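You operate a simulated robot arm through the tools that you are given. There is no shell and no other tool.

The job below is to be done with a simulated two-armed robot. You get a single attempt, and the scene is never put back.

JOB
Roll the satin drum out onto the yellow square on its dolly.
Fine: clamp it down before it rolls and brake it there; the lid stays locked. Where these are worked on the way, their far stop is far enough and under half their travel is too little: dolly brake.

It is judged by the outcome, as a careful person would: the job done as asked, and still so three seconds after it is handed in. It fails if anything else is knocked over, pushed out of place, dropped, spilled or broken. Lids that push on must go on centred and level and be pressed home; caps that screw on are set level and turned clockwise until they are tight.

ROBOT AND FRAMES
Two 7-joint arms with fingered hands on one trunk that stands fixed in place. Base frame: the origin is at the foot of the trunk, x ahead of it, y to its left, z up. Lengths are in mm, angles in rad, forces in N, time in s.
The left shoulder is at [20, 269, 1172], the right one opposite. Each reaches about 1298 mm from its shoulder. Payload 5 kg a hand.
The TCP of each hand is the grasp point between the finger pads, 42 mm short of the fingertips. In the tool frame z runs along the fingers and y along their closing line. The gripper opens to 208 mm; its body begins 119 mm behind the TCP. The gripper is a hand of 4 fingers: y runs from the thumb to the fingers, the wrist lies at [0, 0, -317] in the tool frame, and closing takes about 1.5 s.
Orientation is told as [roll, pitch, yaw] about the base's x, y, z axes, in that order, counted from this pose: with the fingers straight down and closing along the base's y, the tool's x points along the base's -x, its y along +y and its z along -z.

CONTROLS
- The arms move only by the tool move_arm. It takes "left_targets", "right_targets" or both (then of equal length, played together; a hand with none holds still); each is a list of rows, each a list of 6 numbers: the shift along the base's x, y, z in units of 500 mm (1.0 is 500 mm), then the turn, a rotation vector about the base's x, y, z in units of 60 degrees (1.0 is 60 degrees). In form: [[tx, ty, tz, ax, ay, az], ...]. A call has 1 to 20 rows; each row is the pose to reach, as a shift and turn from the pose commanded when the call began. "left_jaw" and "right_jaw" are, for a hand that has rows, the closure, from 0 (fully open) to 1 (shut), set as the call begins (left out, the last holds). A call with a number of a shift or a turn outside -1 to 1 is refused whole. Each row takes 0.2 s and may step no farther than 50 mm and 0.15 rad from the row before; otherwise, or with a gripper value out of range, the whole call is refused. Where a pose cannot be reached the arm comes as near as it can. A force on the tool above 40 N (or 10 N above the force at the start of the call, whichever is more), or a blocked arm, ends the call early, and 0.2 s more pass. The fingers move at their own pace (about 153 mm/s each) and stop on an object; they squeeze with about 26 N. The grip force told is the motor's: it shows also when the fingers shut on nothing. Time passes only in rows, and 0.2 s behind the last, so rows that repeat a pose let the fingers close. The reply holds the time, the measured pose of the TCP, the force on the tool along the base axes, the opening and the grip force, in the units named above and with some noise, with the torque about the TCP (base axes, N m) and any sound that the robot's microphone picked up, and new pictures: "views" is both (left out), scene, wrist or none (wrist: the cameras of the hands that moved).
- Cameras (640 x 400 px; columns grow to the right, rows downward): "scene" is now at [149.2, 10.6, 1419.6]; the picture's right is [0.13, -0.99, 0.00], its down [-0.73, -0.10, -0.67] and it looks along [0.67, 0.09, -0.74] (base axes); focal length 338 px, centre (320, 200). "left" rides on the left gripper at [-94, 1, -146] in its tool frame; the picture's right is [-0.01, -1.00, 0.00], its down [0.84, -0.01, -0.54] and it looks along [0.54, -0.01, 0.84] (tool axes); focal length 280 px, centre (320, 200). "right" rides on the right gripper at [94, 1, -146] in its tool frame; the picture's right is [-0.01, 1.00, 0.00], its down [-0.84, -0.01, -0.54] and it looks along [-0.54, -0.01, 0.84] (tool axes); focal length 280 px, centre (320, 200). There is no depth. A picture from a camera that has moved, and an enlarged one, comes with that camera's place and axes in the base frame and with its lens.
- move_column(by): moves the trunk up (or, below 0, down) by that many mm; the arms and the scene camera ride with it, the base frame stays. It gives what a move gives, with no picture.
- curl_fingers(finger1, finger2, finger3, thumb_bend, hand): sets how far each is bent, from 0 (flat) to 1 (curled in); at 0.3 the hand is open as for a grip, at 0.7 the pads meet at the TCP. One left out holds its place. A second passes; each finger stops where it meets its share of the squeeze, and holds until it gets a number again. A gripper value or a shape takes the hand back. It gives what a move gives, with no picture; readings hold the bend of each and the force on the fingers (four entries, about 0 where the hand has none), thumb and palm.
- preshape(shape, hand): the hand has 4 fingers and takes this shape, open, in about a second: jaw (thumb against the fingers, like two jaws); tri (thumb and two fingers); tip (a fingertip pinch); poke (one finger out to press); point (the index stretched); flat (the hand flat); cup (the hand cupped); fist (a fist). The gripper value then closes the fingers along that shape, each until it touches; the sizes above hold for jaw. It gives what a move gives, with no picture.
- pan_tilt(pan, tilt): turns the head with the scene camera to pan (to the left, within 1.396 rad either way) and tilt (down, from -0.506 to 1.204), counted from straight ahead of the robot (the tilt from the chest, where the trunk bows). It gives what a move gives, and a new picture of the scene camera.
- inspect(camera, box): a new picture of the part [left, top, right, bottom] of that camera's present view, enlarged. The clock stands still meanwhile.
- sign_off(): hands the job in; it is judged then, once.

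Places have to be worked out from the pictures, the camera data and where the tool is seen. Open the grippers and draw the arms clear of the work before you hand the job in, unless the task says otherwise.

The tools are called as a command line: name --argument value ..., lists and objects as JSON in quotes. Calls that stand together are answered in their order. move_arm: Moves the arms, as the interface text tells. Its arguments: {"type":"object","properties":{"left_targets":{"type":"array"},"left_jaw":{"type":"number"},"right_targets":{"type":"array"},"right_jaw":{"type":"number"},"views":{"type":"string","enum":["both","scene","wrist","none"]}},"required":[]} The other tools are called the same way: move_column (by) moves the trunk up or down; preshape (shape, hand) gives the hand a shape; curl_fingers (finger1, finger2, finger3, thumb_bend, hand) moves the fingers one by one; pan_tilt (pan, tilt) turns the head that bears the scene camera; inspect (camera, box) takes an enlarged picture of a part of a camera's view; sign_off () hands the job in.

At the start:

```text
clock: 0.0
left_ee_pos: [482.8, 306.1, 1090.9]
left_orientation: [0.001, 0.001, 0.183]
left_contact_force: [0.9, -0.3, 0.2]
left_moment: [-0.02, -0.02, -0.01]
left_grip_width: 207.8
left_finger_force: 0.0
left_shape: jaw
left_bend: [0.3, 0.3, 0.3, 0.3]
left_finger forces: [0.1, 0.0, 0.1, 0.0, 0.0, 0.1]
right_ee_pos: [649.4, -185.8, 1086.3]
right_orientation: [0.0, 0.0, 0.183]
right_contact_force: [1.0, 0.2, 0.0]
right_moment: [0.06, -0.05, 0.03]
right_grip_width: 207.7
right_finger_force: 0.2
right_shape: jaw
right_bend: [0.3, 0.3, 0.3, 0.3]
right_finger forces: [0.0, 0.1, 0.0, 0.1, 0.0, 0.0]
trunk travel left (down, up): [-550.0, 71.0]
head pan, tilt (commanded): [0.134, 0.834]
```

scene: 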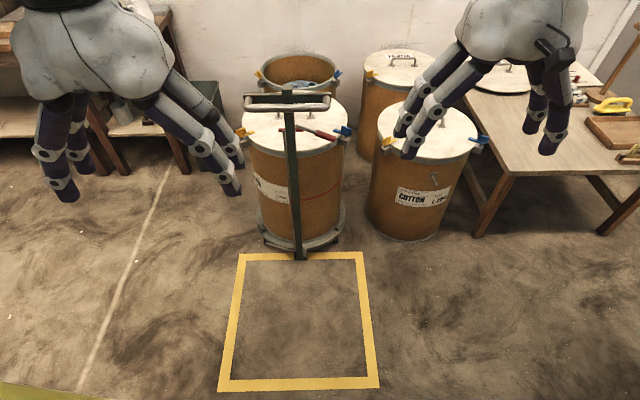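
right: 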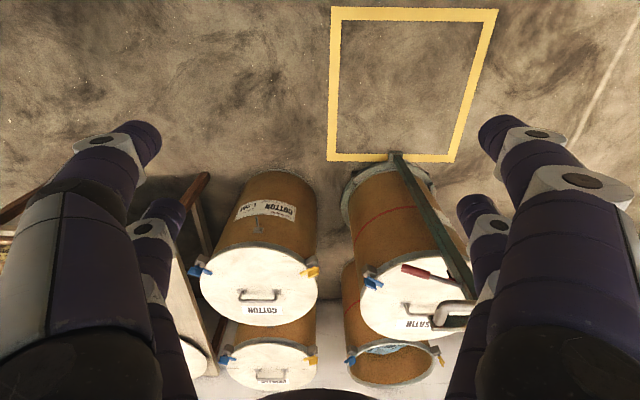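
left: 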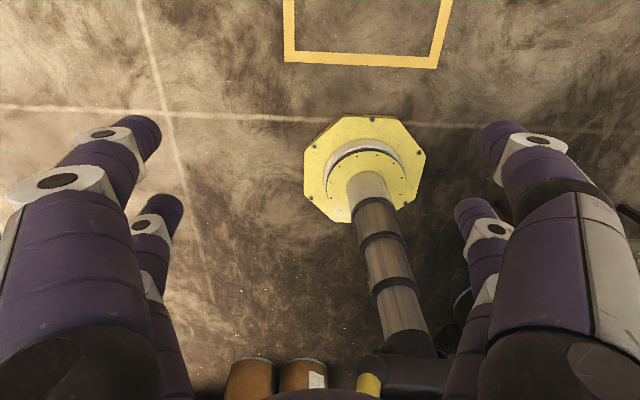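

The satin drum appears to stand on the dolly with the T-handle post, just behind the yellow square. I enlarge the scene to make out the clamp, the brake and the lid latches.

inspect --camera "scene" --box '[220, 60, 380, 160]'

inspect --camera "scene" --box '[220, 160, 380, 260]'

inspect --camera "right" --box '[320, 140, 500, 400]'

```text
4.00 times, centred on (300, 110) of scene
camera zoom: at [149.2, 10.6, 1419.6], right [0.13, -0.99, 0.0], down [-0.73, -0.1, -0.67], along [0.67, 0.09, -0.74], focal length 1353 px, centre (400, 560)
```

zoom: 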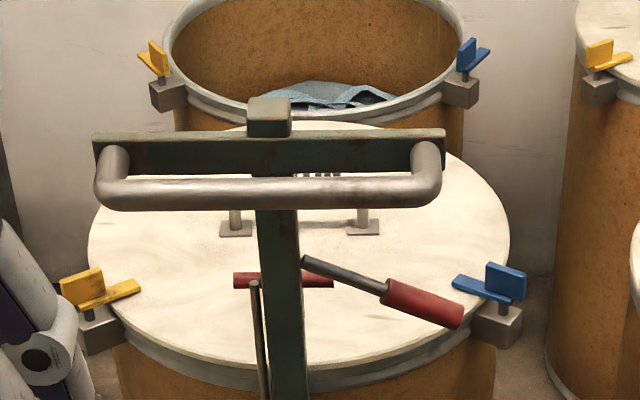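

```text
4.00 times, centred on (300, 210) of scene
camera zoom: at [149.2, 10.6, 1419.6], right [0.13, -0.99, 0.0], down [-0.73, -0.1, -0.67], along [0.67, 0.09, -0.74], focal length 1353 px, centre (400, 160)
```

zoom: 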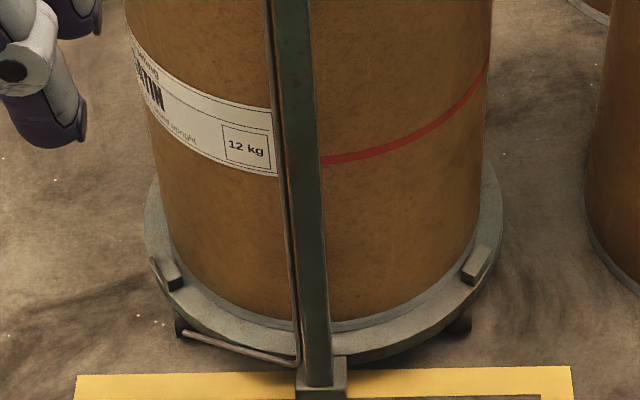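

```text
1.54 times, centred on (410, 270) of right
camera zoom: at [556.5, -202.7, 1231.2], right [-0.17, 0.99, 0.0], down [0.83, 0.14, 0.54], along [0.53, 0.09, -0.84], focal length 431 px, centre (182, 92)
```

zoom: 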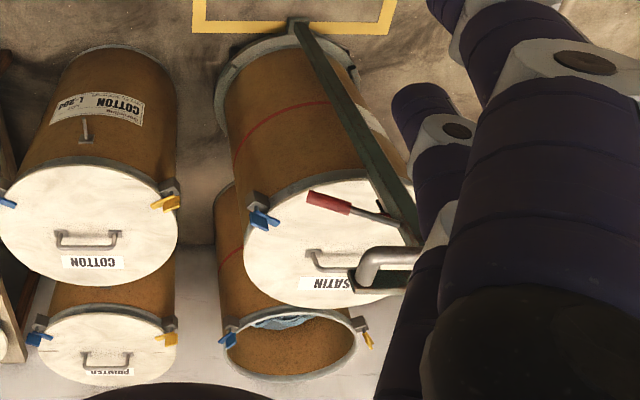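

The satin drum is on the dolly at about (1270, 260), and the yellow square is centred near (770, 177). The post carries a bar handle and two red-gripped controls. I move the left hand outward and bring the right hand over for a closer look at them.

move_arm --left_targets '[[0, 0.09, 0, 0, 0, 0], [0, 0.18, 0, 0, 0, 0], [0, 0.27, 0, 0, 0, 0], [0, 0.36, 0, 0, 0, 0], [0, 0.45, 0, 0, 0, 0], [0, 0.54, 0, 0, 0, 0], [0, 0.6, 0, 0, 0, 0], [0, 0.6, 0, 0, 0, 0], [0, 0.6, 0, 0, 0, 0]]' --right_targets '[[0, 0.08, 0, 0, 0, 0], [0, 0.16, 0, 0, 0, 0], [0.02, 0.24, 0, 0, 0, 0], [0.04, 0.32, 0, 0, 0, 0], [0.06, 0.4, 0, 0, 0, 0], [0.08, 0.48, 0, 0, 0, 0], [0.1, 0.56, 0, 0, 0, 0], [0.12, 0.64, 0, 0, 0, 0], [0.14, 0.72, 0, 0, 0, 0]]'

```text
clock: 2.0
left_ee_pos: [482.9, 609.2, 1090.8]
left_orientation: [-0.001, 0.0, 0.184]
left_contact_force: [0.2, 0.6, 0.0]
left_moment: [-0.17, -0.04, -0.01]
left_grip_width: 207.8
left_finger_force: 0.1
left_shape: jaw
left_bend: [0.3, 0.3, 0.3, 0.3]
left_finger forces: [0.0, 0.1, 0.0, 0.1, 0.0, 0.0]
right_ee_pos: [718.2, 174.7, 1084.7]
right_orientation: [0.001, -0.003, 0.185]
right_contact_force: [0.6, 0.9, -0.1]
right_moment: [-0.14, 0.03, 0.01]
right_grip_width: 207.8
right_finger_force: 0.0
right_shape: jaw
right_bend: [0.3, 0.3, 0.3, 0.3]
right_finger forces: [0.0, 0.1, 0.0, 0.0, 0.1, 0.0]
trunk travel left (down, up): [-550.0, 71.0]
head pan, tilt (commanded): [0.134, 0.834]
camera scene: at [148.9, 12.2, 1419.5], right [0.13, -0.99, 0.0], down [-0.73, -0.1, -0.67], along [0.67, 0.09, -0.74], focal length 338 px, centre (320, 200)
camera right: at [625.6, 158.7, 1230.6], right [-0.17, 0.99, 0.0], down [0.83, 0.14, 0.54], along [0.53, 0.09, -0.84], focal length 280 px, centre (320, 200)
camera left: at [574.6, 628.2, 1236.9], right [0.2, -0.98, 0.0], down [-0.83, -0.17, 0.54], along [-0.53, -0.11, -0.84], focal length 280 px, centre (320, 200)
```

scene: 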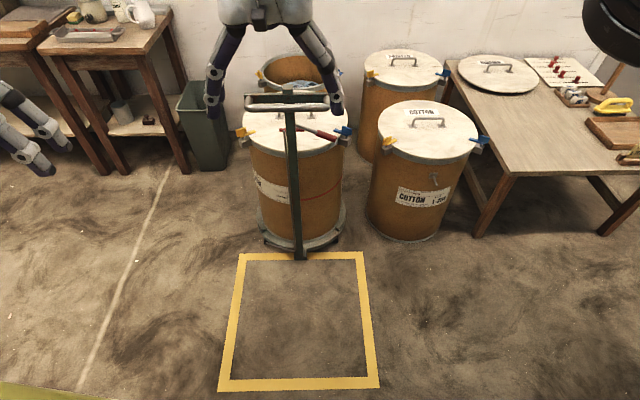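
right: 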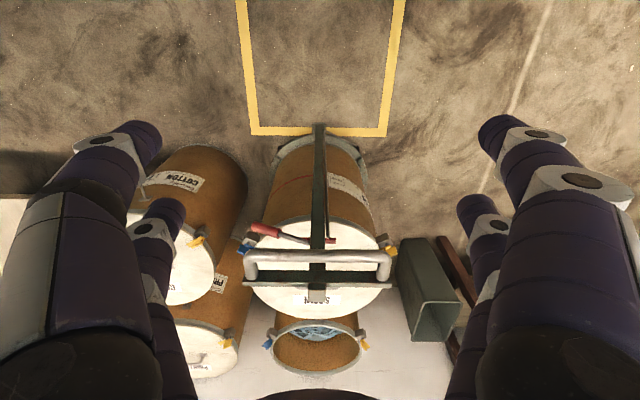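
left: 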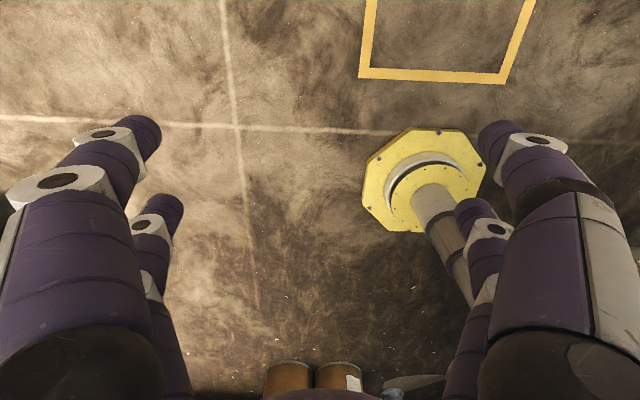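

inspect --camera "right" --box '[230, 110, 410, 310]'

inspect --camera "right" --box '[240, 200, 400, 300]'

inspect --camera "scene" --box '[240, 80, 360, 155]'

inspect --camera "scene" --box '[240, 190, 360, 265]'

```text
2.00 times, centred on (320, 210) of right
camera zoom: at [625.6, 158.7, 1230.6], right [-0.17, 0.99, 0.0], down [0.83, 0.14, 0.54], along [0.53, 0.09, -0.84], focal length 561 px, centre (320, 180)
```

zoom: 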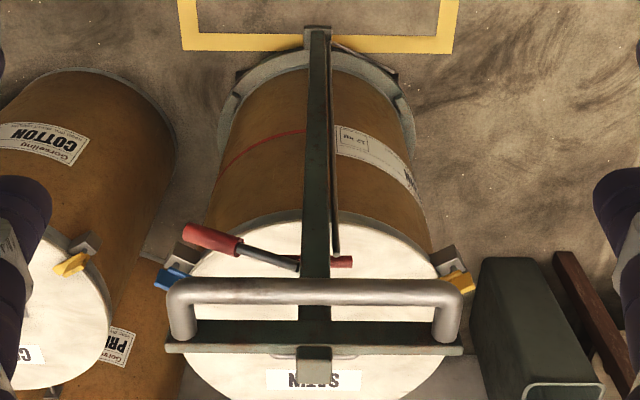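

```text
4.00 times, centred on (320, 250) of right
camera zoom: at [625.6, 158.7, 1230.6], right [-0.17, 0.99, 0.0], down [0.83, 0.14, 0.54], along [0.53, 0.09, -0.84], focal length 1122 px, centre (320, 0)
```

zoom: 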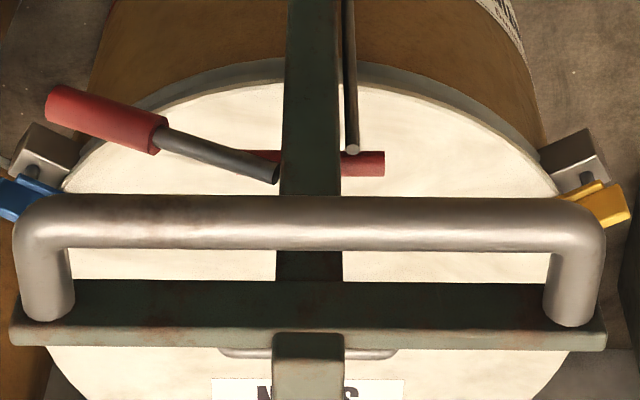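

```text
5.33 times, centred on (300, 118) of scene
camera zoom: at [148.9, 12.2, 1419.5], right [0.13, -0.99, 0.0], down [-0.73, -0.1, -0.67], along [0.67, 0.09, -0.74], focal length 1804 px, centre (427, 640)
```

zoom: 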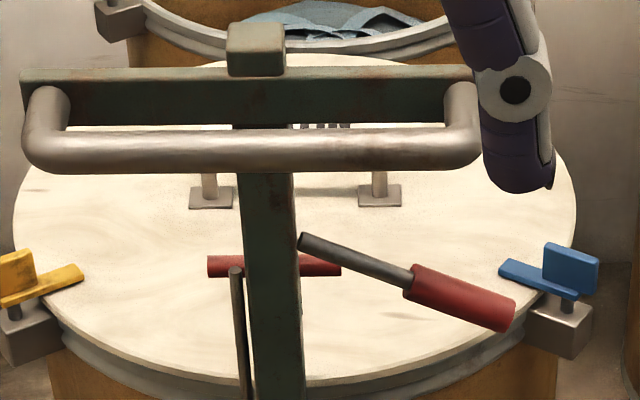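

```text
5.33 times, centred on (300, 228) of scene
camera zoom: at [148.9, 12.2, 1419.5], right [0.13, -0.99, 0.0], down [-0.73, -0.1, -0.67], along [0.67, 0.09, -0.74], focal length 1804 px, centre (427, 53)
```

zoom: 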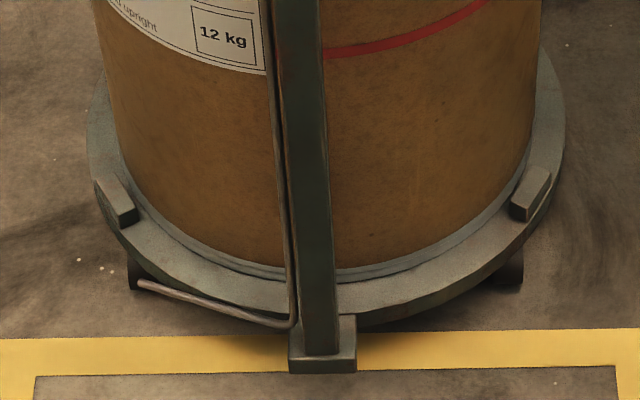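

The lever with the long red grip sticks out to the right of the post. A rod on the left side runs down to the left wheel, and a red bar sits behind the post. I turn the left hand to look at the post from its left side and see how these connect.

move_arm --left_targets '[[0.08, 0.0, 0, 0.025, -0.137, 0], [0.16, 0.0, 0, 0.05, -0.274, 0], [0.24, 0, 0, 0.075, -0.411, 0], [0.32, 0, 0, 0.1, -0.548, 0], [0.4, 0, 0, 0.125, -0.685, 0], [0.48, 0, 0, 0.15, -0.822, 0], [0.56, 0, 0, 0.175, -0.959, 0], [0.56, 0, 0, 0.175, -0.959, 0]]' --right_targets '[[-0.02, -0.08, 0, 0, 0, 0], [-0.04, -0.16, 0, 0, 0, 0], [-0.06, -0.24, 0, 0, 0, 0], [-0.08, -0.32, 0, 0, 0, 0], [-0.1, -0.4, 0, 0, 0, 0], [-0.12, -0.48, 0, 0, 0, 0], [-0.14, -0.56, 0, 0, 0, 0], [-0.16, -0.64, 0, 0, 0, 0]]' --views "wrist"

```text
clock: 3.8
left_ee_pos: [762.7, 603.8, 1092.7]
left_orientation: [-0.004, -1.024, 0.184]
left_contact_force: [-0.3, -0.9, 0.6]
left_moment: [0.02, 0.11, 0.08]
left_grip_width: 207.7
left_finger_force: 0.1
left_shape: jaw
left_bend: [0.3, 0.3, 0.3, 0.3]
left_finger forces: [0.0, 0.0, 0.0, 0.0, 0.1, 0.0]
right_ee_pos: [639.1, -147.8, 1085.2]
right_orientation: [0.002, -0.002, 0.185]
right_contact_force: [0.4, -0.2, -0.3]
right_moment: [0.16, 0.01, 0.01]
right_grip_width: 207.8
right_finger_force: 0.1
right_shape: jaw
right_bend: [0.3, 0.3, 0.3, 0.3]
right_finger forces: [0.0, 0.0, 0.0, 0.0, 0.1, 0.1]
trunk travel left (down, up): [-550.0, 71.0]
head pan, tilt (commanded): [0.134, 0.834]
camera right: at [546.4, -163.7, 1230.8], right [-0.17, 0.99, 0.0], down [0.83, 0.14, 0.54], along [0.53, 0.09, -0.84], focal length 280 px, centre (320, 200)
camera left: at [688.4, 592.5, 1248.6], right [0.19, -0.98, 0.01], down [-0.88, -0.17, -0.44], along [0.43, 0.07, -0.9], focal length 280 px, centre (320, 200)
```

right: 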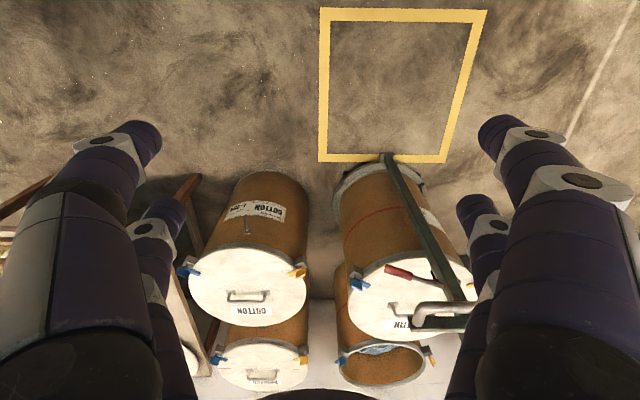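
left: 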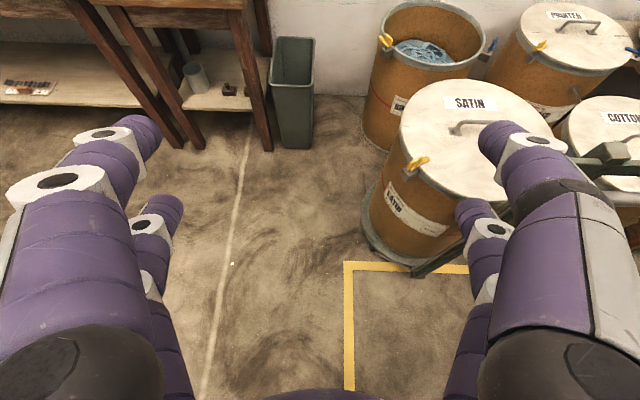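

The left hand is now half tilted. I finish levelling it, turn it toward the post and lower it for a side view.

move_arm --left_targets '[[0.0175, -0.011, -0.066, -0.0235, -0.058, -0.121], [0.035, -0.022, -0.132, -0.047, -0.116, -0.242], [0.0525, -0.033, -0.198, -0.0705, -0.174, -0.363], [0.07, -0.044, -0.264, -0.094, -0.232, -0.484], [0.0875, -0.055, -0.33, -0.1175, -0.29, -0.605], [0.105, -0.066, -0.396, -0.141, -0.348, -0.726], [0.1225, -0.077, -0.462, -0.1645, -0.406, -0.847], [0.14, -0.088, -0.526, -0.188, -0.464, -0.968], [0.14, -0.088, -0.526, -0.188, -0.464, -0.968]]' --views "both"

```text
clock: 5.8
left_ee_pos: [833.7, 565.3, 830.7]
left_orientation: [-0.431, -1.519, -0.43]
left_contact_force: [1.1, 3.2, 4.2]
left_moment: [0.45, 0.42, -0.34]
left_grip_width: 208.0
left_finger_force: 0.0
left_shape: jaw
left_bend: [0.3, 0.3, 0.3, 0.3]
left_finger forces: [0.0, 0.1, 0.0, 0.0, 0.0, 0.0]
left hand out of reach, approached as far as the arm can: row 5
right_ee_pos: [641.1, -147.1, 1083.5]
right_orientation: [0.003, 0.001, 0.183]
right_contact_force: [1.9, -1.3, -1.7]
right_moment: [0.16, 0.25, 0.03]
right_grip_width: 207.9
right_finger_force: 0.0
right_shape: jaw
right_bend: [0.3, 0.3, 0.3, 0.3]
right_finger forces: [0.0, 0.0, 0.0, 0.0, 0.0, 0.0]
trunk travel left (down, up): [-550.0, 71.0]
head pan, tilt (commanded): [0.134, 0.834]
camera scene: at [150.4, 9.6, 1419.4], right [0.13, -0.99, 0.0], down [-0.73, -0.1, -0.67], along [0.67, 0.09, -0.74], focal length 338 px, centre (320, 200)
camera left: at [744.1, 675.0, 931.2], right [-0.76, -0.65, 0.04], down [-0.4, 0.42, -0.82], along [0.52, -0.63, -0.58], focal length 280 px, centre (320, 200)
```

scene: 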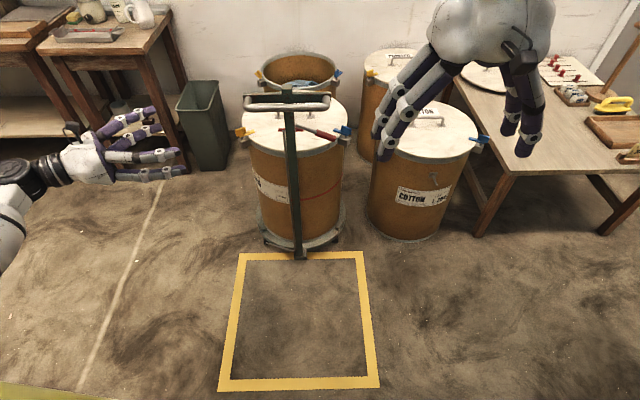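
left: 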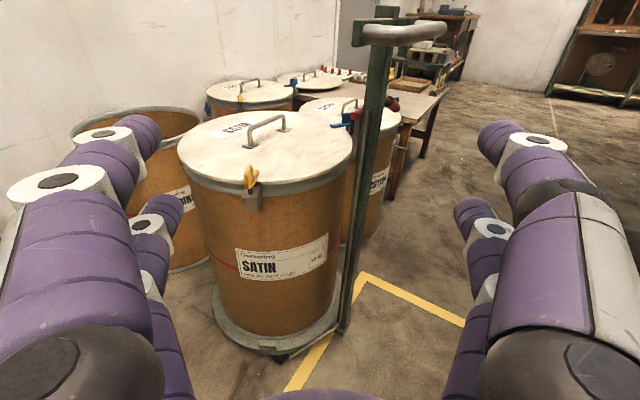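

Excellent view from the left side. I zoom in on the post's controls and the dolly base.

inspect --camera "left" --box '[300, 0, 460, 130]'

inspect --camera "left" --box '[330, 60, 430, 140]'

inspect --camera "left" --box '[200, 240, 400, 370]'

```text
3.08 times, centred on (380, 65) of left
camera zoom: at [744.1, 675.0, 931.2], right [-0.76, -0.65, 0.04], down [-0.4, 0.42, -0.82], along [0.52, -0.63, -0.58], focal length 863 px, centre (135, 615)
```

zoom: 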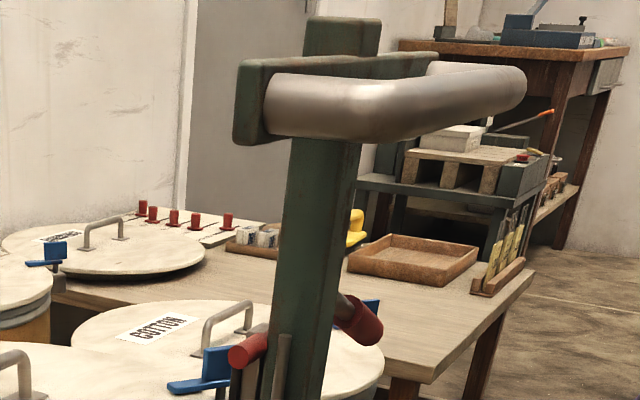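

```text
5.00 times, centred on (380, 100) of left
camera zoom: at [744.1, 675.0, 931.2], right [-0.76, -0.65, 0.04], down [-0.4, 0.42, -0.82], along [0.52, -0.63, -0.58], focal length 1402 px, centre (20, 700)
```

zoom: 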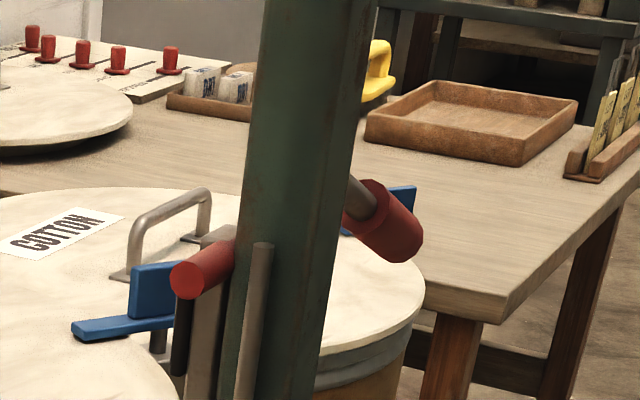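

```text
3.08 times, centred on (300, 305) of left
camera zoom: at [744.1, 675.0, 931.2], right [-0.76, -0.65, 0.04], down [-0.4, 0.42, -0.82], along [0.52, -0.63, -0.58], focal length 863 px, centre (382, -123)
```

zoom: 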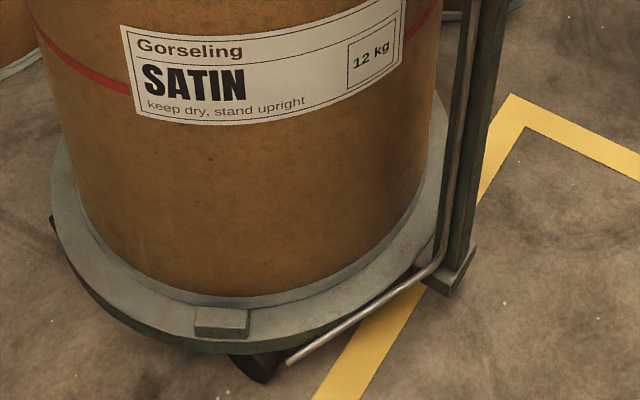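

A red bar sits behind the post on a dark rod or gray block, and the brake rod runs down to the wheel. I lower the trunk and bring the left camera closer and more level to see that mechanism.

move_column --by -200

move_arm --left_targets '[[0.04, -0.02, 0, -0.08, -0.07, 0.004], [0.08, -0.04, 0, -0.16, -0.14, 0.008], [0.12, -0.06, 0, -0.24, -0.2, 0.012], [0.16, -0.08, 0, -0.29, -0.25, 0.015], [0.2, -0.1, 0, -0.29, -0.25, 0.015], [0.2, -0.1, 0, -0.29, -0.25, 0.015]]' --views "both"

```text
clock: 8.0
left_ee_pos: [833.5, 561.7, 628.6]
left_orientation: [-0.469, -1.517, -0.393]
left_contact_force: [0.7, -0.2, 0.4]
left_moment: [0.05, 0.06, 0.02]
left_grip_width: 208.1
left_finger_force: 0.1
left_shape: jaw
left_bend: [0.3, 0.3, 0.3, 0.3]
left_finger forces: [0.0, 0.0, 0.0, 0.0, 0.1, 0.0]
right_ee_pos: [637.7, -146.5, 887.0]
right_orientation: [0.002, -0.001, 0.183]
right_contact_force: [-0.7, 0.4, 0.2]
right_moment: [-0.01, -0.08, 0.02]
right_grip_width: 207.9
right_finger_force: 0.0
right_shape: jaw
right_bend: [0.3, 0.3, 0.3, 0.3]
right_finger forces: [0.0, 0.0, 0.0, 0.0, 0.0, 0.1]
trunk travel left (down, up): [-350.0, 271.0]
head pan, tilt (commanded): [0.134, 0.834]
```

```text
clock: 9.4
left_ee_pos: [872.2, 540.6, 627.0]
left_orientation: [-2.999, -1.395, 2.143]
left_contact_force: [0.6, -0.2, -0.9]
left_moment: [0.01, 0.0, -0.01]
left_grip_width: 208.2
left_finger_force: 0.1
left_shape: jaw
left_bend: [0.3, 0.3, 0.3, 0.3]
left_finger forces: [0.0, 0.0, 0.1, 0.0, 0.1, 0.0]
left hand out of reach, approached as far as the arm can: row 3, 4, 5, 6
right_ee_pos: [638.7, -146.9, 885.2]
right_orientation: [0.001, 0.0, 0.184]
right_contact_force: [0.6, -0.3, -0.3]
right_moment: [0.01, 0.03, 0.0]
right_grip_width: 207.9
right_finger_force: 0.2
right_shape: jaw
right_bend: [0.3, 0.3, 0.3, 0.3]
right_finger forces: [0.0, 0.0, 0.0, 0.0, 0.1, 0.1]
trunk travel left (down, up): [-350.0, 271.0]
head pan, tilt (commanded): [0.134, 0.834]
camera scene: at [170.2, 10.5, 1216.0], right [0.13, -0.99, 0.0], down [-0.73, -0.1, -0.67], along [0.67, 0.09, -0.74], focal length 338 px, centre (320, 200)
camera left: at [769.4, 663.8, 694.4], right [-0.76, -0.65, 0.04], down [-0.28, 0.27, -0.92], along [0.59, -0.71, -0.38], focal length 280 px, centre (320, 200)
```

scene: 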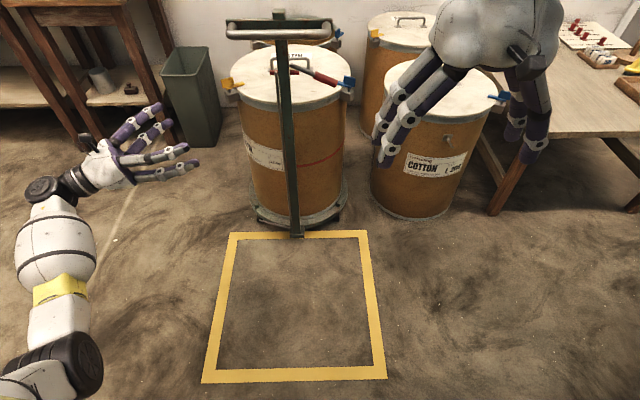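
left: 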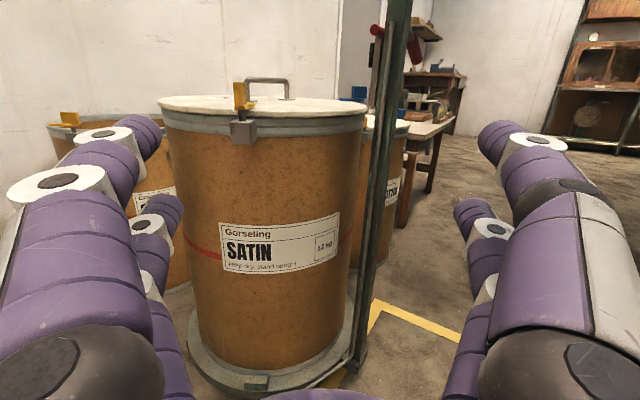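

inspect --camera "left" --box '[320, 0, 440, 120]'

inspect --camera "left" --box '[180, 300, 400, 400]'

inspect --camera "scene" --box '[220, 5, 370, 105]'

```text
3.33 times, centred on (380, 60) of left
camera zoom: at [769.4, 663.8, 694.4], right [-0.76, -0.65, 0.04], down [-0.28, 0.27, -0.92], along [0.59, -0.71, -0.38], focal length 935 px, centre (120, 667)
```

zoom: 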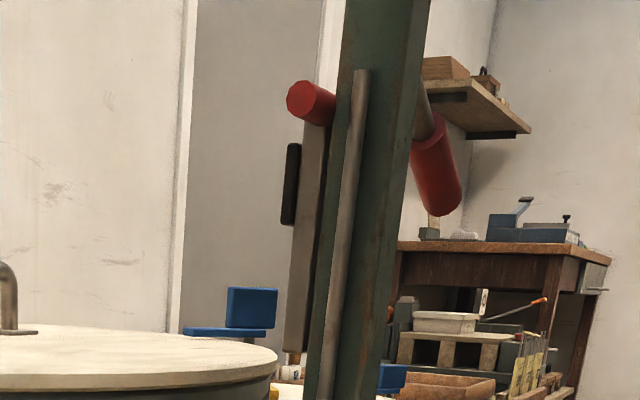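

```text
2.91 times, centred on (290, 350) of left
camera zoom: at [769.4, 663.8, 694.4], right [-0.76, -0.65, 0.04], down [-0.28, 0.27, -0.92], along [0.59, -0.71, -0.38], focal length 816 px, centre (407, -236)
```

zoom: 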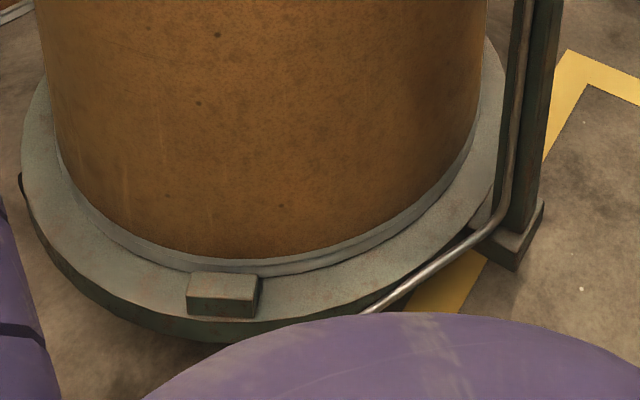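

```text
4.00 times, centred on (295, 55) of scene
camera zoom: at [170.2, 10.5, 1216.0], right [0.13, -0.99, 0.0], down [-0.73, -0.1, -0.67], along [0.67, 0.09, -0.74], focal length 1353 px, centre (420, 780)
```

zoom: 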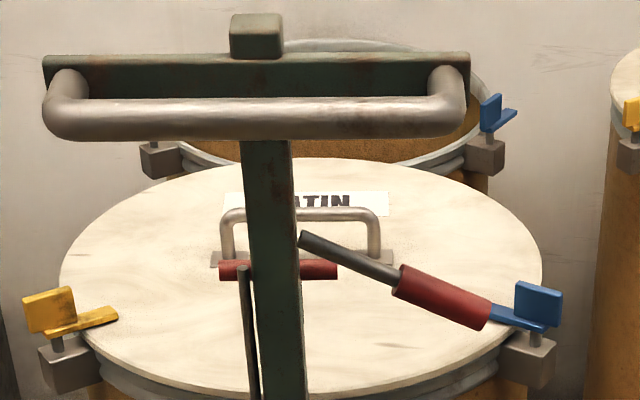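

The gray bar behind the post, with its red T-grip and a black pad facing the drum, looks like the clamp arm, folded upright. The gripped lever on the right is probably the brake. I bring the right hand round to view the post from its right side and confirm this.

move_arm --right_targets '[[0.066, 0.062, -0.023, 0.038, -0.071, 0.0935], [0.133, 0.123, -0.045, 0.075, -0.143, 0.187], [0.199, 0.185, -0.068, 0.113, -0.214, 0.2805], [0.265, 0.247, -0.091, 0.151, -0.286, 0.374], [0.332, 0.308, -0.113, 0.188, -0.357, 0.4675], [0.398, 0.37, -0.136, 0.226, -0.4286, 0.561], [0.398, 0.37, -0.136, 0.226, -0.4286, 0.561]]' --views "both"

```text
clock: 11.0
left_ee_pos: [872.0, 540.6, 627.7]
left_orientation: [-3.002, -1.396, 2.144]
left_contact_force: [0.5, -0.2, -0.2]
left_moment: [-0.06, -0.06, -0.05]
left_grip_width: 208.0
left_finger_force: 0.0
left_shape: jaw
left_bend: [0.3, 0.3, 0.3, 0.3]
left_finger forces: [0.0, 0.0, 0.0, 0.0, 0.1, 0.0]
right_ee_pos: [838.0, 35.4, 817.3]
right_orientation: [0.002, -0.499, 0.785]
right_contact_force: [0.9, -0.5, 0.5]
right_moment: [0.0, 0.04, -0.01]
right_grip_width: 207.9
right_finger_force: 0.0
right_shape: jaw
right_bend: [0.3, 0.3, 0.3, 0.3]
right_finger forces: [0.0, 0.0, 0.0, 0.0, 0.0, 0.0]
trunk travel left (down, up): [-350.0, 271.0]
head pan, tilt (commanded): [0.134, 0.834]
camera scene: at [170.3, 10.8, 1216.2], right [0.13, -0.99, 0.0], down [-0.73, -0.1, -0.67], along [0.67, 0.09, -0.74], focal length 338 px, centre (320, 200)
camera right: at [729.8, -70.5, 899.5], right [-0.7, 0.72, 0.01], down [0.35, 0.33, 0.88], along [0.63, 0.62, -0.48], focal length 280 px, centre (320, 200)
```

scene: 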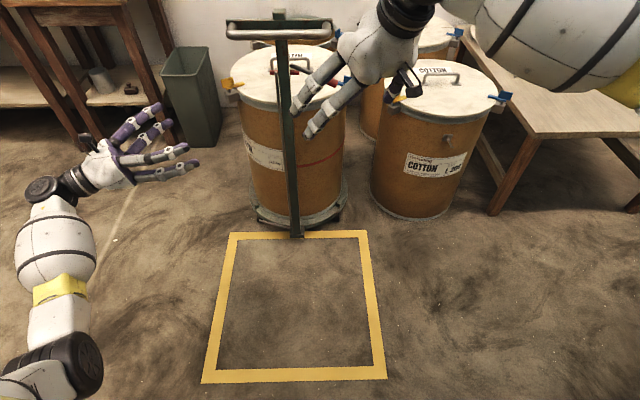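
right: 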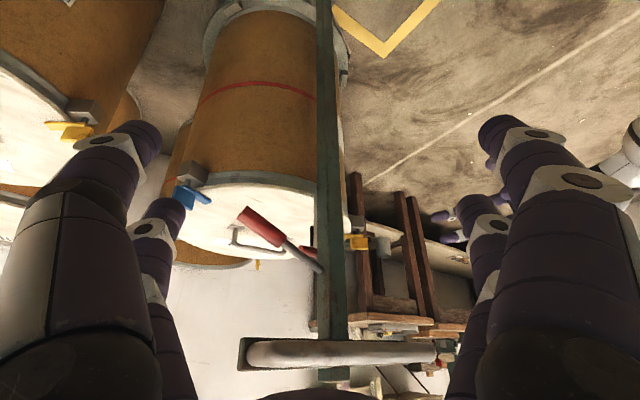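

inspect --camera "right" --box '[220, 160, 380, 300]'

inspect --camera "right" --box '[270, 195, 350, 285]'

inspect --camera "right" --box '[190, 0, 390, 130]'

```text
2.86 times, centred on (300, 230) of right
camera zoom: at [729.8, -70.5, 899.5], right [-0.7, 0.72, 0.01], down [0.35, 0.33, 0.88], along [0.63, 0.62, -0.48], focal length 801 px, centre (377, 114)
```

zoom: 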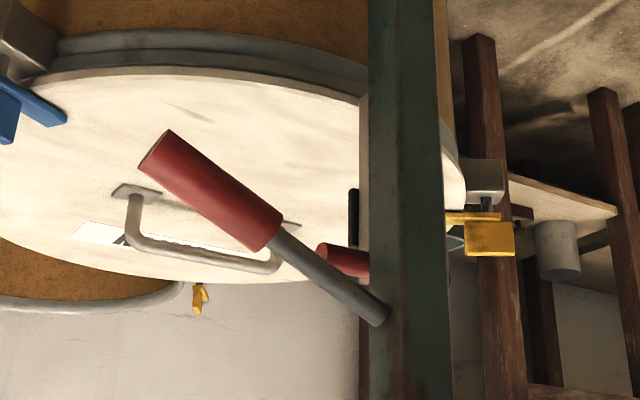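

```text
4.44 times, centred on (310, 240) of right
camera zoom: at [729.8, -70.5, 899.5], right [-0.7, 0.72, 0.01], down [0.35, 0.33, 0.88], along [0.63, 0.62, -0.48], focal length 1246 px, centre (364, 22)
```

zoom: 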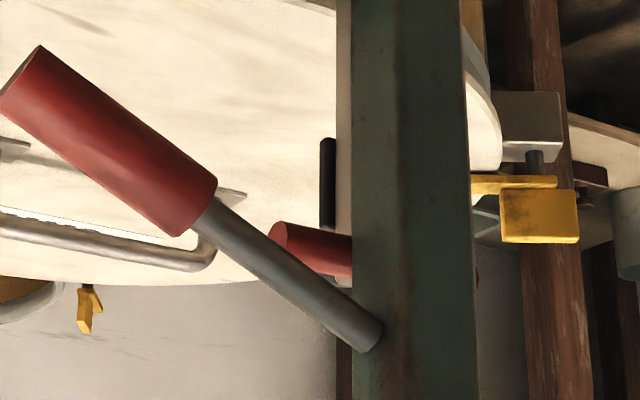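

```text
3.08 times, centred on (290, 65) of right
camera zoom: at [729.8, -70.5, 899.5], right [-0.7, 0.72, 0.01], down [0.35, 0.33, 0.88], along [0.63, 0.62, -0.48], focal length 863 px, centre (412, 615)
```

zoom: 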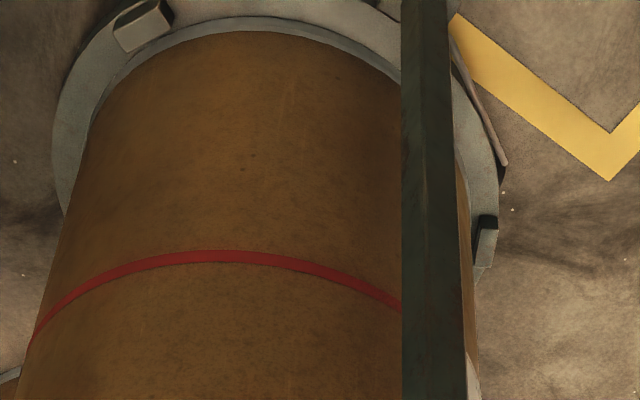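

The lever with the red grip comes straight out of the post's right face. The clamp arm, with its red T-bar and black pad, stands behind the post. I zoom in from the left camera to find the arm's pivot.

inspect --camera "left" --box '[360, 10, 420, 60]'

inspect --camera "left" --box '[350, 60, 410, 140]'

```text
8.00 times, centred on (390, 35) of left
camera zoom: at [769.6, 664.0, 694.5], right [-0.76, -0.65, 0.04], down [-0.28, 0.27, -0.92], along [0.59, -0.71, -0.38], focal length 2243 px, centre (-240, 1520)
```

zoom: 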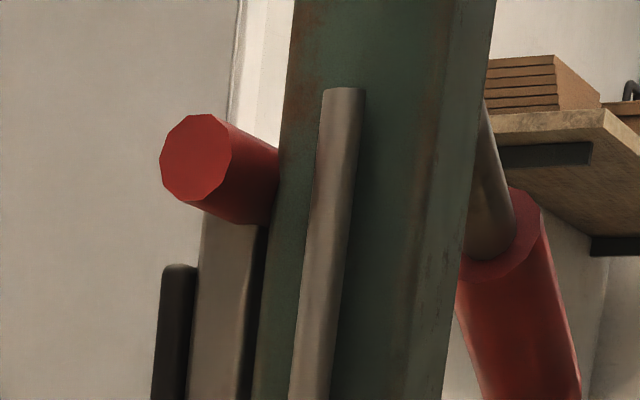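

```text
5.00 times, centred on (380, 100) of left
camera zoom: at [769.6, 664.0, 694.5], right [-0.76, -0.65, 0.04], down [-0.28, 0.27, -0.92], along [0.59, -0.71, -0.38], focal length 1402 px, centre (20, 700)
```

zoom: 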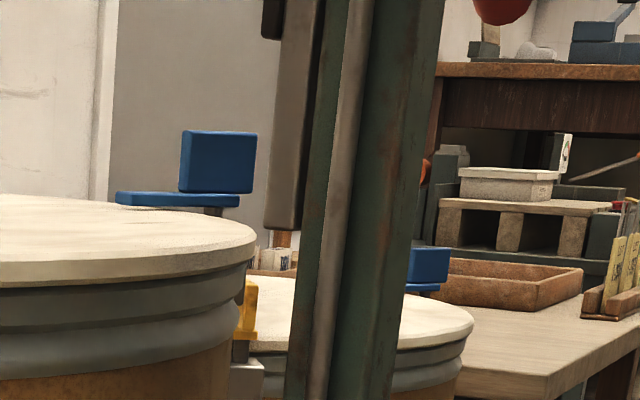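

The clamp arm is clear now. It stands upright behind the post, with its lower end near z≈665 and the red T-bar at about (1021, 222, 771) spanning y 183–262, and the black pad faces the drum. I set the left hand to the poke shape and see where its finger sits.

preshape --hand "left" --shape "poke"

inspect --camera "left" --box '[0, 0, 640, 400]'

inspect --camera "scene" --box '[20, 80, 220, 240]'

```text
clock: 11.9
left_ee_pos: [871.4, 540.0, 628.5]
left_orientation: [-3.002, -1.397, 2.144]
left_contact_force: [0.4, 0.7, 0.8]
left_moment: [-0.03, 0.0, -0.01]
left_grip_width: 0.0
left_finger_force: 0.1
left_shape: poke
left_bend: [1.0, 1.0, 1.0, 0.33]
left_finger forces: [0.1, 0.0, 0.1, 0.0, 0.1, 0.0]
right_ee_pos: [838.0, 36.0, 817.0]
right_orientation: [0.001, -0.501, 0.784]
right_contact_force: [-0.6, -0.3, -0.5]
right_moment: [-0.01, -0.02, -0.02]
right_grip_width: 208.0
right_finger_force: 0.1
right_shape: jaw
right_bend: [0.3, 0.3, 0.3, 0.3]
right_finger forces: [0.1, 0.0, 0.0, 0.1, 0.0, 0.1]
trunk travel left (down, up): [-350.0, 271.0]
head pan, tilt (commanded): [0.134, 0.834]
```

```text
1.00 times, centred on (320, 200) of left (not enlarged: the box is as wide or as high as the picture)
camera zoom: at [769.3, 663.9, 694.6], right [-0.76, -0.65, 0.04], down [-0.28, 0.27, -0.92], along [0.59, -0.71, -0.38], focal length 280 px, centre (320, 200)
```

zoom: 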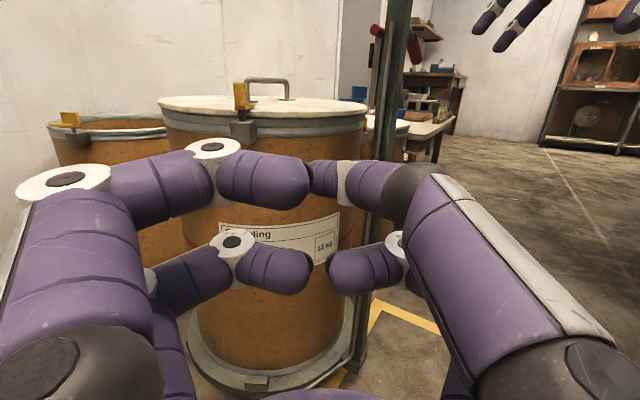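

```text
2.50 times, centred on (120, 160) of scene
camera zoom: at [170.0, 10.6, 1216.1], right [0.13, -0.99, 0.0], down [-0.73, -0.1, -0.67], along [0.67, 0.09, -0.74], focal length 846 px, centre (820, 300)
```

zoom: 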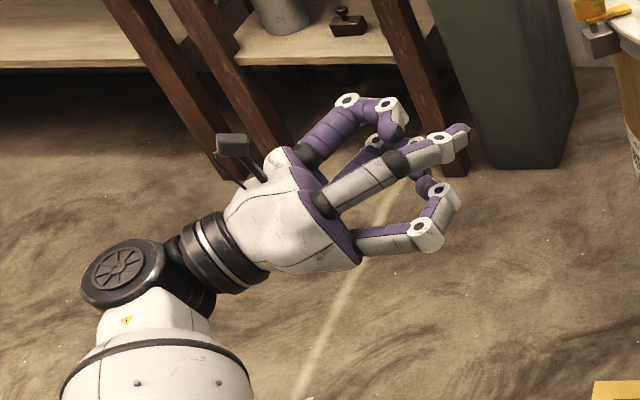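

The poke shape curls most of the digits inward, so it isn't a clear pointer. I try the point shape instead.

preshape --hand "left" --shape "point"

inspect --camera "left" --box '[0, 0, 640, 400]'

inspect --camera "scene" --box '[20, 80, 220, 240]'

```text
clock: 12.8
left_ee_pos: [872.0, 540.1, 628.4]
left_orientation: [-3.002, -1.397, 2.146]
left_contact_force: [0.1, 0.2, -0.2]
left_moment: [-0.01, -0.01, -0.04]
left_grip_width: 201.6
left_finger_force: 0.0
left_shape: point
left_bend: [0.7, 1.0, 1.0, 0.32]
left_finger forces: [0.0, 0.0, 0.0, 0.0, 0.0, 0.0]
right_ee_pos: [838.0, 36.6, 817.8]
right_orientation: [0.002, -0.501, 0.783]
right_contact_force: [0.4, -0.9, -0.2]
right_moment: [-0.04, -0.02, 0.01]
right_grip_width: 208.0
right_finger_force: 0.0
right_shape: jaw
right_bend: [0.3, 0.3, 0.3, 0.3]
right_finger forces: [0.0, 0.0, 0.1, 0.0, 0.1, 0.1]
trunk travel left (down, up): [-350.0, 271.0]
head pan, tilt (commanded): [0.134, 0.834]
```

```text
1.00 times, centred on (320, 200) of left (not enlarged: the box is as wide or as high as the picture)
camera zoom: at [769.3, 663.9, 694.6], right [-0.76, -0.65, 0.04], down [-0.28, 0.27, -0.92], along [0.59, -0.71, -0.38], focal length 280 px, centre (320, 200)
```

zoom: 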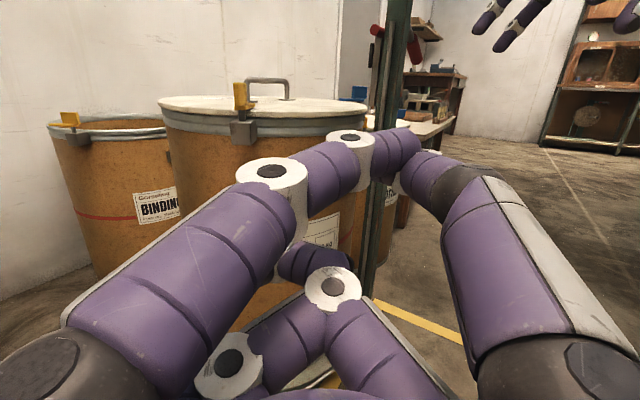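

```text
2.50 times, centred on (120, 160) of scene
camera zoom: at [170.0, 10.6, 1216.1], right [0.13, -0.99, 0.0], down [-0.73, -0.1, -0.67], along [0.67, 0.09, -0.74], focal length 846 px, centre (820, 300)
```

zoom: 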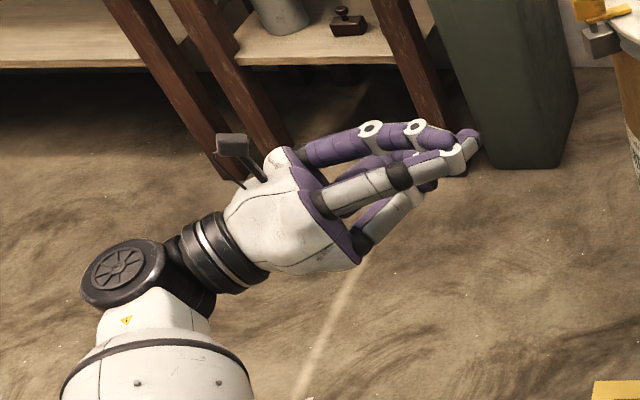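

Point extends finger 1 but leaves the thumb-side digit out too. I curl the other digits fully and set finger 1 nearly straight.

curl_fingers --hand "left" --finger1 0.45 --finger2 1.0 --finger3 1.0 --thumb_bend 1.0

inspect --camera "left" --box '[0, 0, 640, 400]'

inspect --camera "scene" --box '[20, 80, 220, 240]'

```text
clock: 13.8
left_ee_pos: [871.6, 540.3, 627.6]
left_orientation: [-3.002, -1.396, 2.144]
left_contact_force: [0.2, 0.3, 0.3]
left_moment: [0.0, 0.01, -0.01]
left_grip_width: 65.9
left_finger_force: 0.0
left_shape: fingers
left_bend: [0.45, 0.89, 1.0, 1.0]
left_finger forces: [0.0, 0.0, 0.0, 0.0, 0.0, 0.0]
right_ee_pos: [838.1, 35.6, 817.4]
right_orientation: [0.002, -0.502, 0.784]
right_contact_force: [0.3, -0.1, 0.2]
right_moment: [0.01, 0.02, -0.01]
right_grip_width: 207.9
right_finger_force: 0.1
right_shape: jaw
right_bend: [0.3, 0.3, 0.3, 0.3]
right_finger forces: [0.0, 0.1, 0.0, 0.0, 0.0, 0.1]
trunk travel left (down, up): [-350.0, 271.0]
head pan, tilt (commanded): [0.134, 0.834]
```

```text
1.00 times, centred on (320, 200) of left (not enlarged: the box is as wide or as high as the picture)
camera zoom: at [769.3, 663.9, 694.6], right [-0.76, -0.65, 0.04], down [-0.28, 0.27, -0.92], along [0.59, -0.71, -0.38], focal length 280 px, centre (320, 200)
```

zoom: 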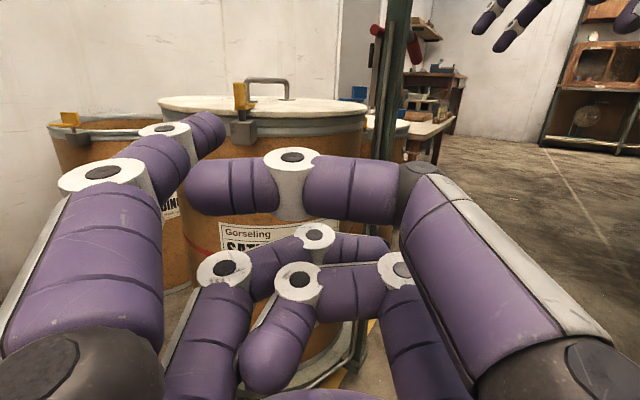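

```text
2.50 times, centred on (120, 160) of scene
camera zoom: at [170.0, 10.6, 1216.1], right [0.13, -0.99, 0.0], down [-0.73, -0.1, -0.67], along [0.67, 0.09, -0.74], focal length 846 px, centre (820, 300)
```

zoom: 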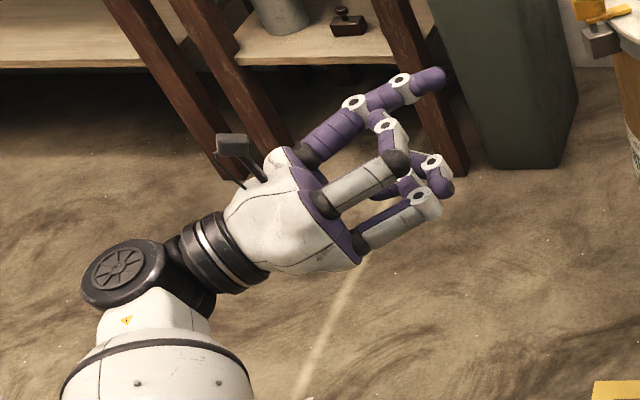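

With the others curled, finger 1 sticks out about 70 mm past the thumb. For the push I want it at the lower right of the hand, nearest the post, so I start rolling the left hand over (palm up) in free space and watch that the arm can follow.

move_arm --left_targets '[[0, 0.0, 0.03, -0.1096, 0.083, -0.0138], [0, 0, 0.06, -0.2192, 0.166, -0.0276], [0, 0, 0.09, -0.3288, 0.249, -0.0414], [0, 0, 0.12, -0.4384, 0.332, -0.0552], [0, 0, 0.15, -0.548, 0.415, -0.069], [0, 0, 0.18, -0.6576, 0.498, -0.0828], [0, 0, 0.2, -0.767, 0.581, -0.0965], [0, 0, 0.2, -0.767, 0.581, -0.0965]]' --views "scene"

```text
clock: 15.6
left_ee_pos: [871.9, 537.9, 729.0]
left_orientation: [-1.926, -0.484, 1.05]
left_contact_force: [0.4, -0.2, 0.3]
left_moment: [0.01, 0.04, -0.03]
left_grip_width: 65.9
left_finger_force: 0.1
left_shape: fingers
left_bend: [0.45, 0.89, 1.0, 1.0]
left_finger forces: [0.0, 0.1, 0.0, 0.1, 0.1, 0.2]
right_ee_pos: [838.0, 37.0, 817.0]
right_orientation: [0.001, -0.502, 0.783]
right_contact_force: [0.2, 0.2, 0.2]
right_moment: [0.01, -0.05, -0.01]
right_grip_width: 207.9
right_finger_force: 0.1
right_shape: jaw
right_bend: [0.3, 0.3, 0.3, 0.3]
right_finger forces: [0.0, 0.1, 0.0, 0.0, 0.1, 0.1]
trunk travel left (down, up): [-350.0, 271.0]
head pan, tilt (commanded): [0.134, 0.834]
camera scene: at [169.8, 10.6, 1216.1], right [0.13, -0.99, 0.0], down [-0.73, -0.1, -0.67], along [0.67, 0.09, -0.74], focal length 338 px, centre (320, 200)
```

scene: 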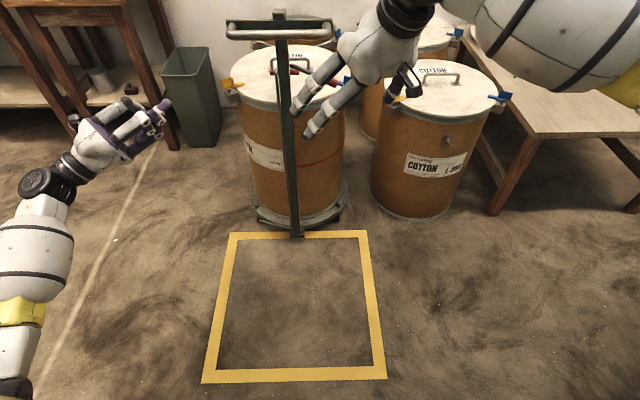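

The arm follows without trouble, so I continue the roll.

move_arm --left_targets '[[0, 0, 0, -0.1096, 0.083, -0.0138], [0, 0, 0, -0.2192, 0.166, -0.0276], [0, 0, 0, -0.3288, 0.249, -0.0414], [0, 0, 0, -0.4384, 0.332, -0.0552], [0, 0, 0, -0.548, 0.415, -0.069], [0, 0, 0, -0.6576, 0.498, -0.0828], [0, 0, 0, -0.767, 0.581, -0.0965], [0, 0, 0, -0.767, 0.581, -0.0965]]' --views "scene"

move_arm --left_targets '[[0, 0, 0, -0.1096, 0.083, -0.0138], [0, 0, 0, -0.2192, 0.166, -0.0276], [0, 0, 0, -0.3288, 0.249, -0.0414], [0, 0, 0, -0.4384, 0.332, -0.0552], [0, 0, 0, -0.548, 0.415, -0.069], [0, 0, 0, -0.6576, 0.498, -0.0828], [0, 0, 0, -0.767, 0.581, -0.0965], [0, 0, 0, -0.767, 0.581, -0.0965]]' --views "both"

```text
clock: 17.4
left_ee_pos: [871.6, 538.4, 728.7]
left_orientation: [-1.857, 0.518, 0.941]
left_contact_force: [-0.4, 0.5, -0.1]
left_moment: [0.03, 0.03, 0.02]
left_grip_width: 66.0
left_finger_force: 0.0
left_shape: fingers
left_bend: [0.45, 0.89, 1.0, 1.0]
left_finger forces: [0.0, 0.0, 0.1, 0.0, 0.0, 0.0]
right_ee_pos: [837.7, 35.6, 817.7]
right_orientation: [0.001, -0.501, 0.783]
right_contact_force: [0.5, 0.2, -0.1]
right_moment: [-0.02, -0.03, 0.03]
right_grip_width: 207.9
right_finger_force: 0.1
right_shape: jaw
right_bend: [0.3, 0.3, 0.3, 0.3]
right_finger forces: [0.0, 0.0, 0.0, 0.0, 0.0, 0.1]
trunk travel left (down, up): [-350.0, 271.0]
head pan, tilt (commanded): [0.134, 0.834]
camera scene: at [169.9, 10.7, 1216.1], right [0.13, -0.99, 0.0], down [-0.73, -0.1, -0.67], along [0.67, 0.09, -0.74], focal length 338 px, centre (320, 200)
```

scene: 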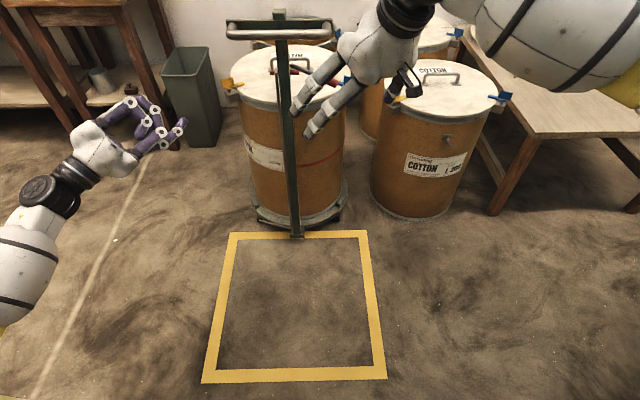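

```text
clock: 19.2
left_ee_pos: [873.0, 538.5, 727.5]
left_orientation: [-2.468, 1.516, 0.233]
left_contact_force: [-0.5, 0.0, -0.4]
left_moment: [0.02, 0.02, 0.0]
left_grip_width: 65.9
left_finger_force: 0.0
left_shape: fingers
left_bend: [0.45, 0.89, 1.0, 1.0]
left_finger forces: [0.0, 0.0, 0.0, 0.0, 0.1, 0.0]
right_ee_pos: [836.8, 36.7, 815.5]
right_orientation: [0.002, -0.501, 0.783]
right_contact_force: [-0.7, 0.1, 0.6]
right_moment: [0.01, -0.02, 0.02]
right_grip_width: 207.7
right_finger_force: 0.2
right_shape: jaw
right_bend: [0.3, 0.3, 0.3, 0.3]
right_finger forces: [0.0, 0.0, 0.0, 0.0, 0.1, 0.1]
trunk travel left (down, up): [-350.0, 271.0]
head pan, tilt (commanded): [0.134, 0.834]
camera scene: at [170.0, 10.6, 1216.0], right [0.13, -0.99, 0.0], down [-0.73, -0.1, -0.67], along [0.67, 0.09, -0.74], focal length 338 px, centre (320, 200)
camera left: at [743.9, 600.6, 628.7], right [0.42, 0.91, 0.02], down [-0.53, 0.23, 0.82], along [0.74, -0.36, 0.57], focal length 280 px, centre (320, 200)
```

scene: 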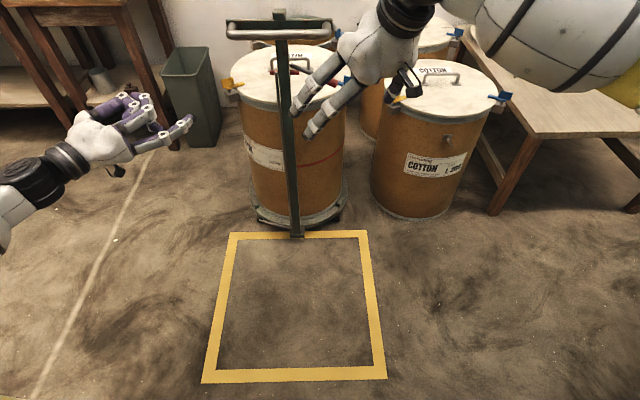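
left: 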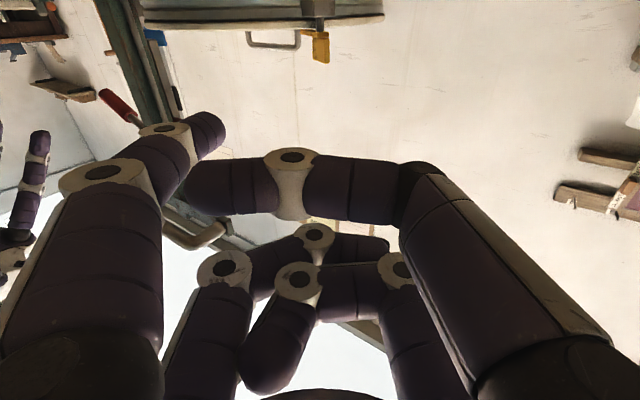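

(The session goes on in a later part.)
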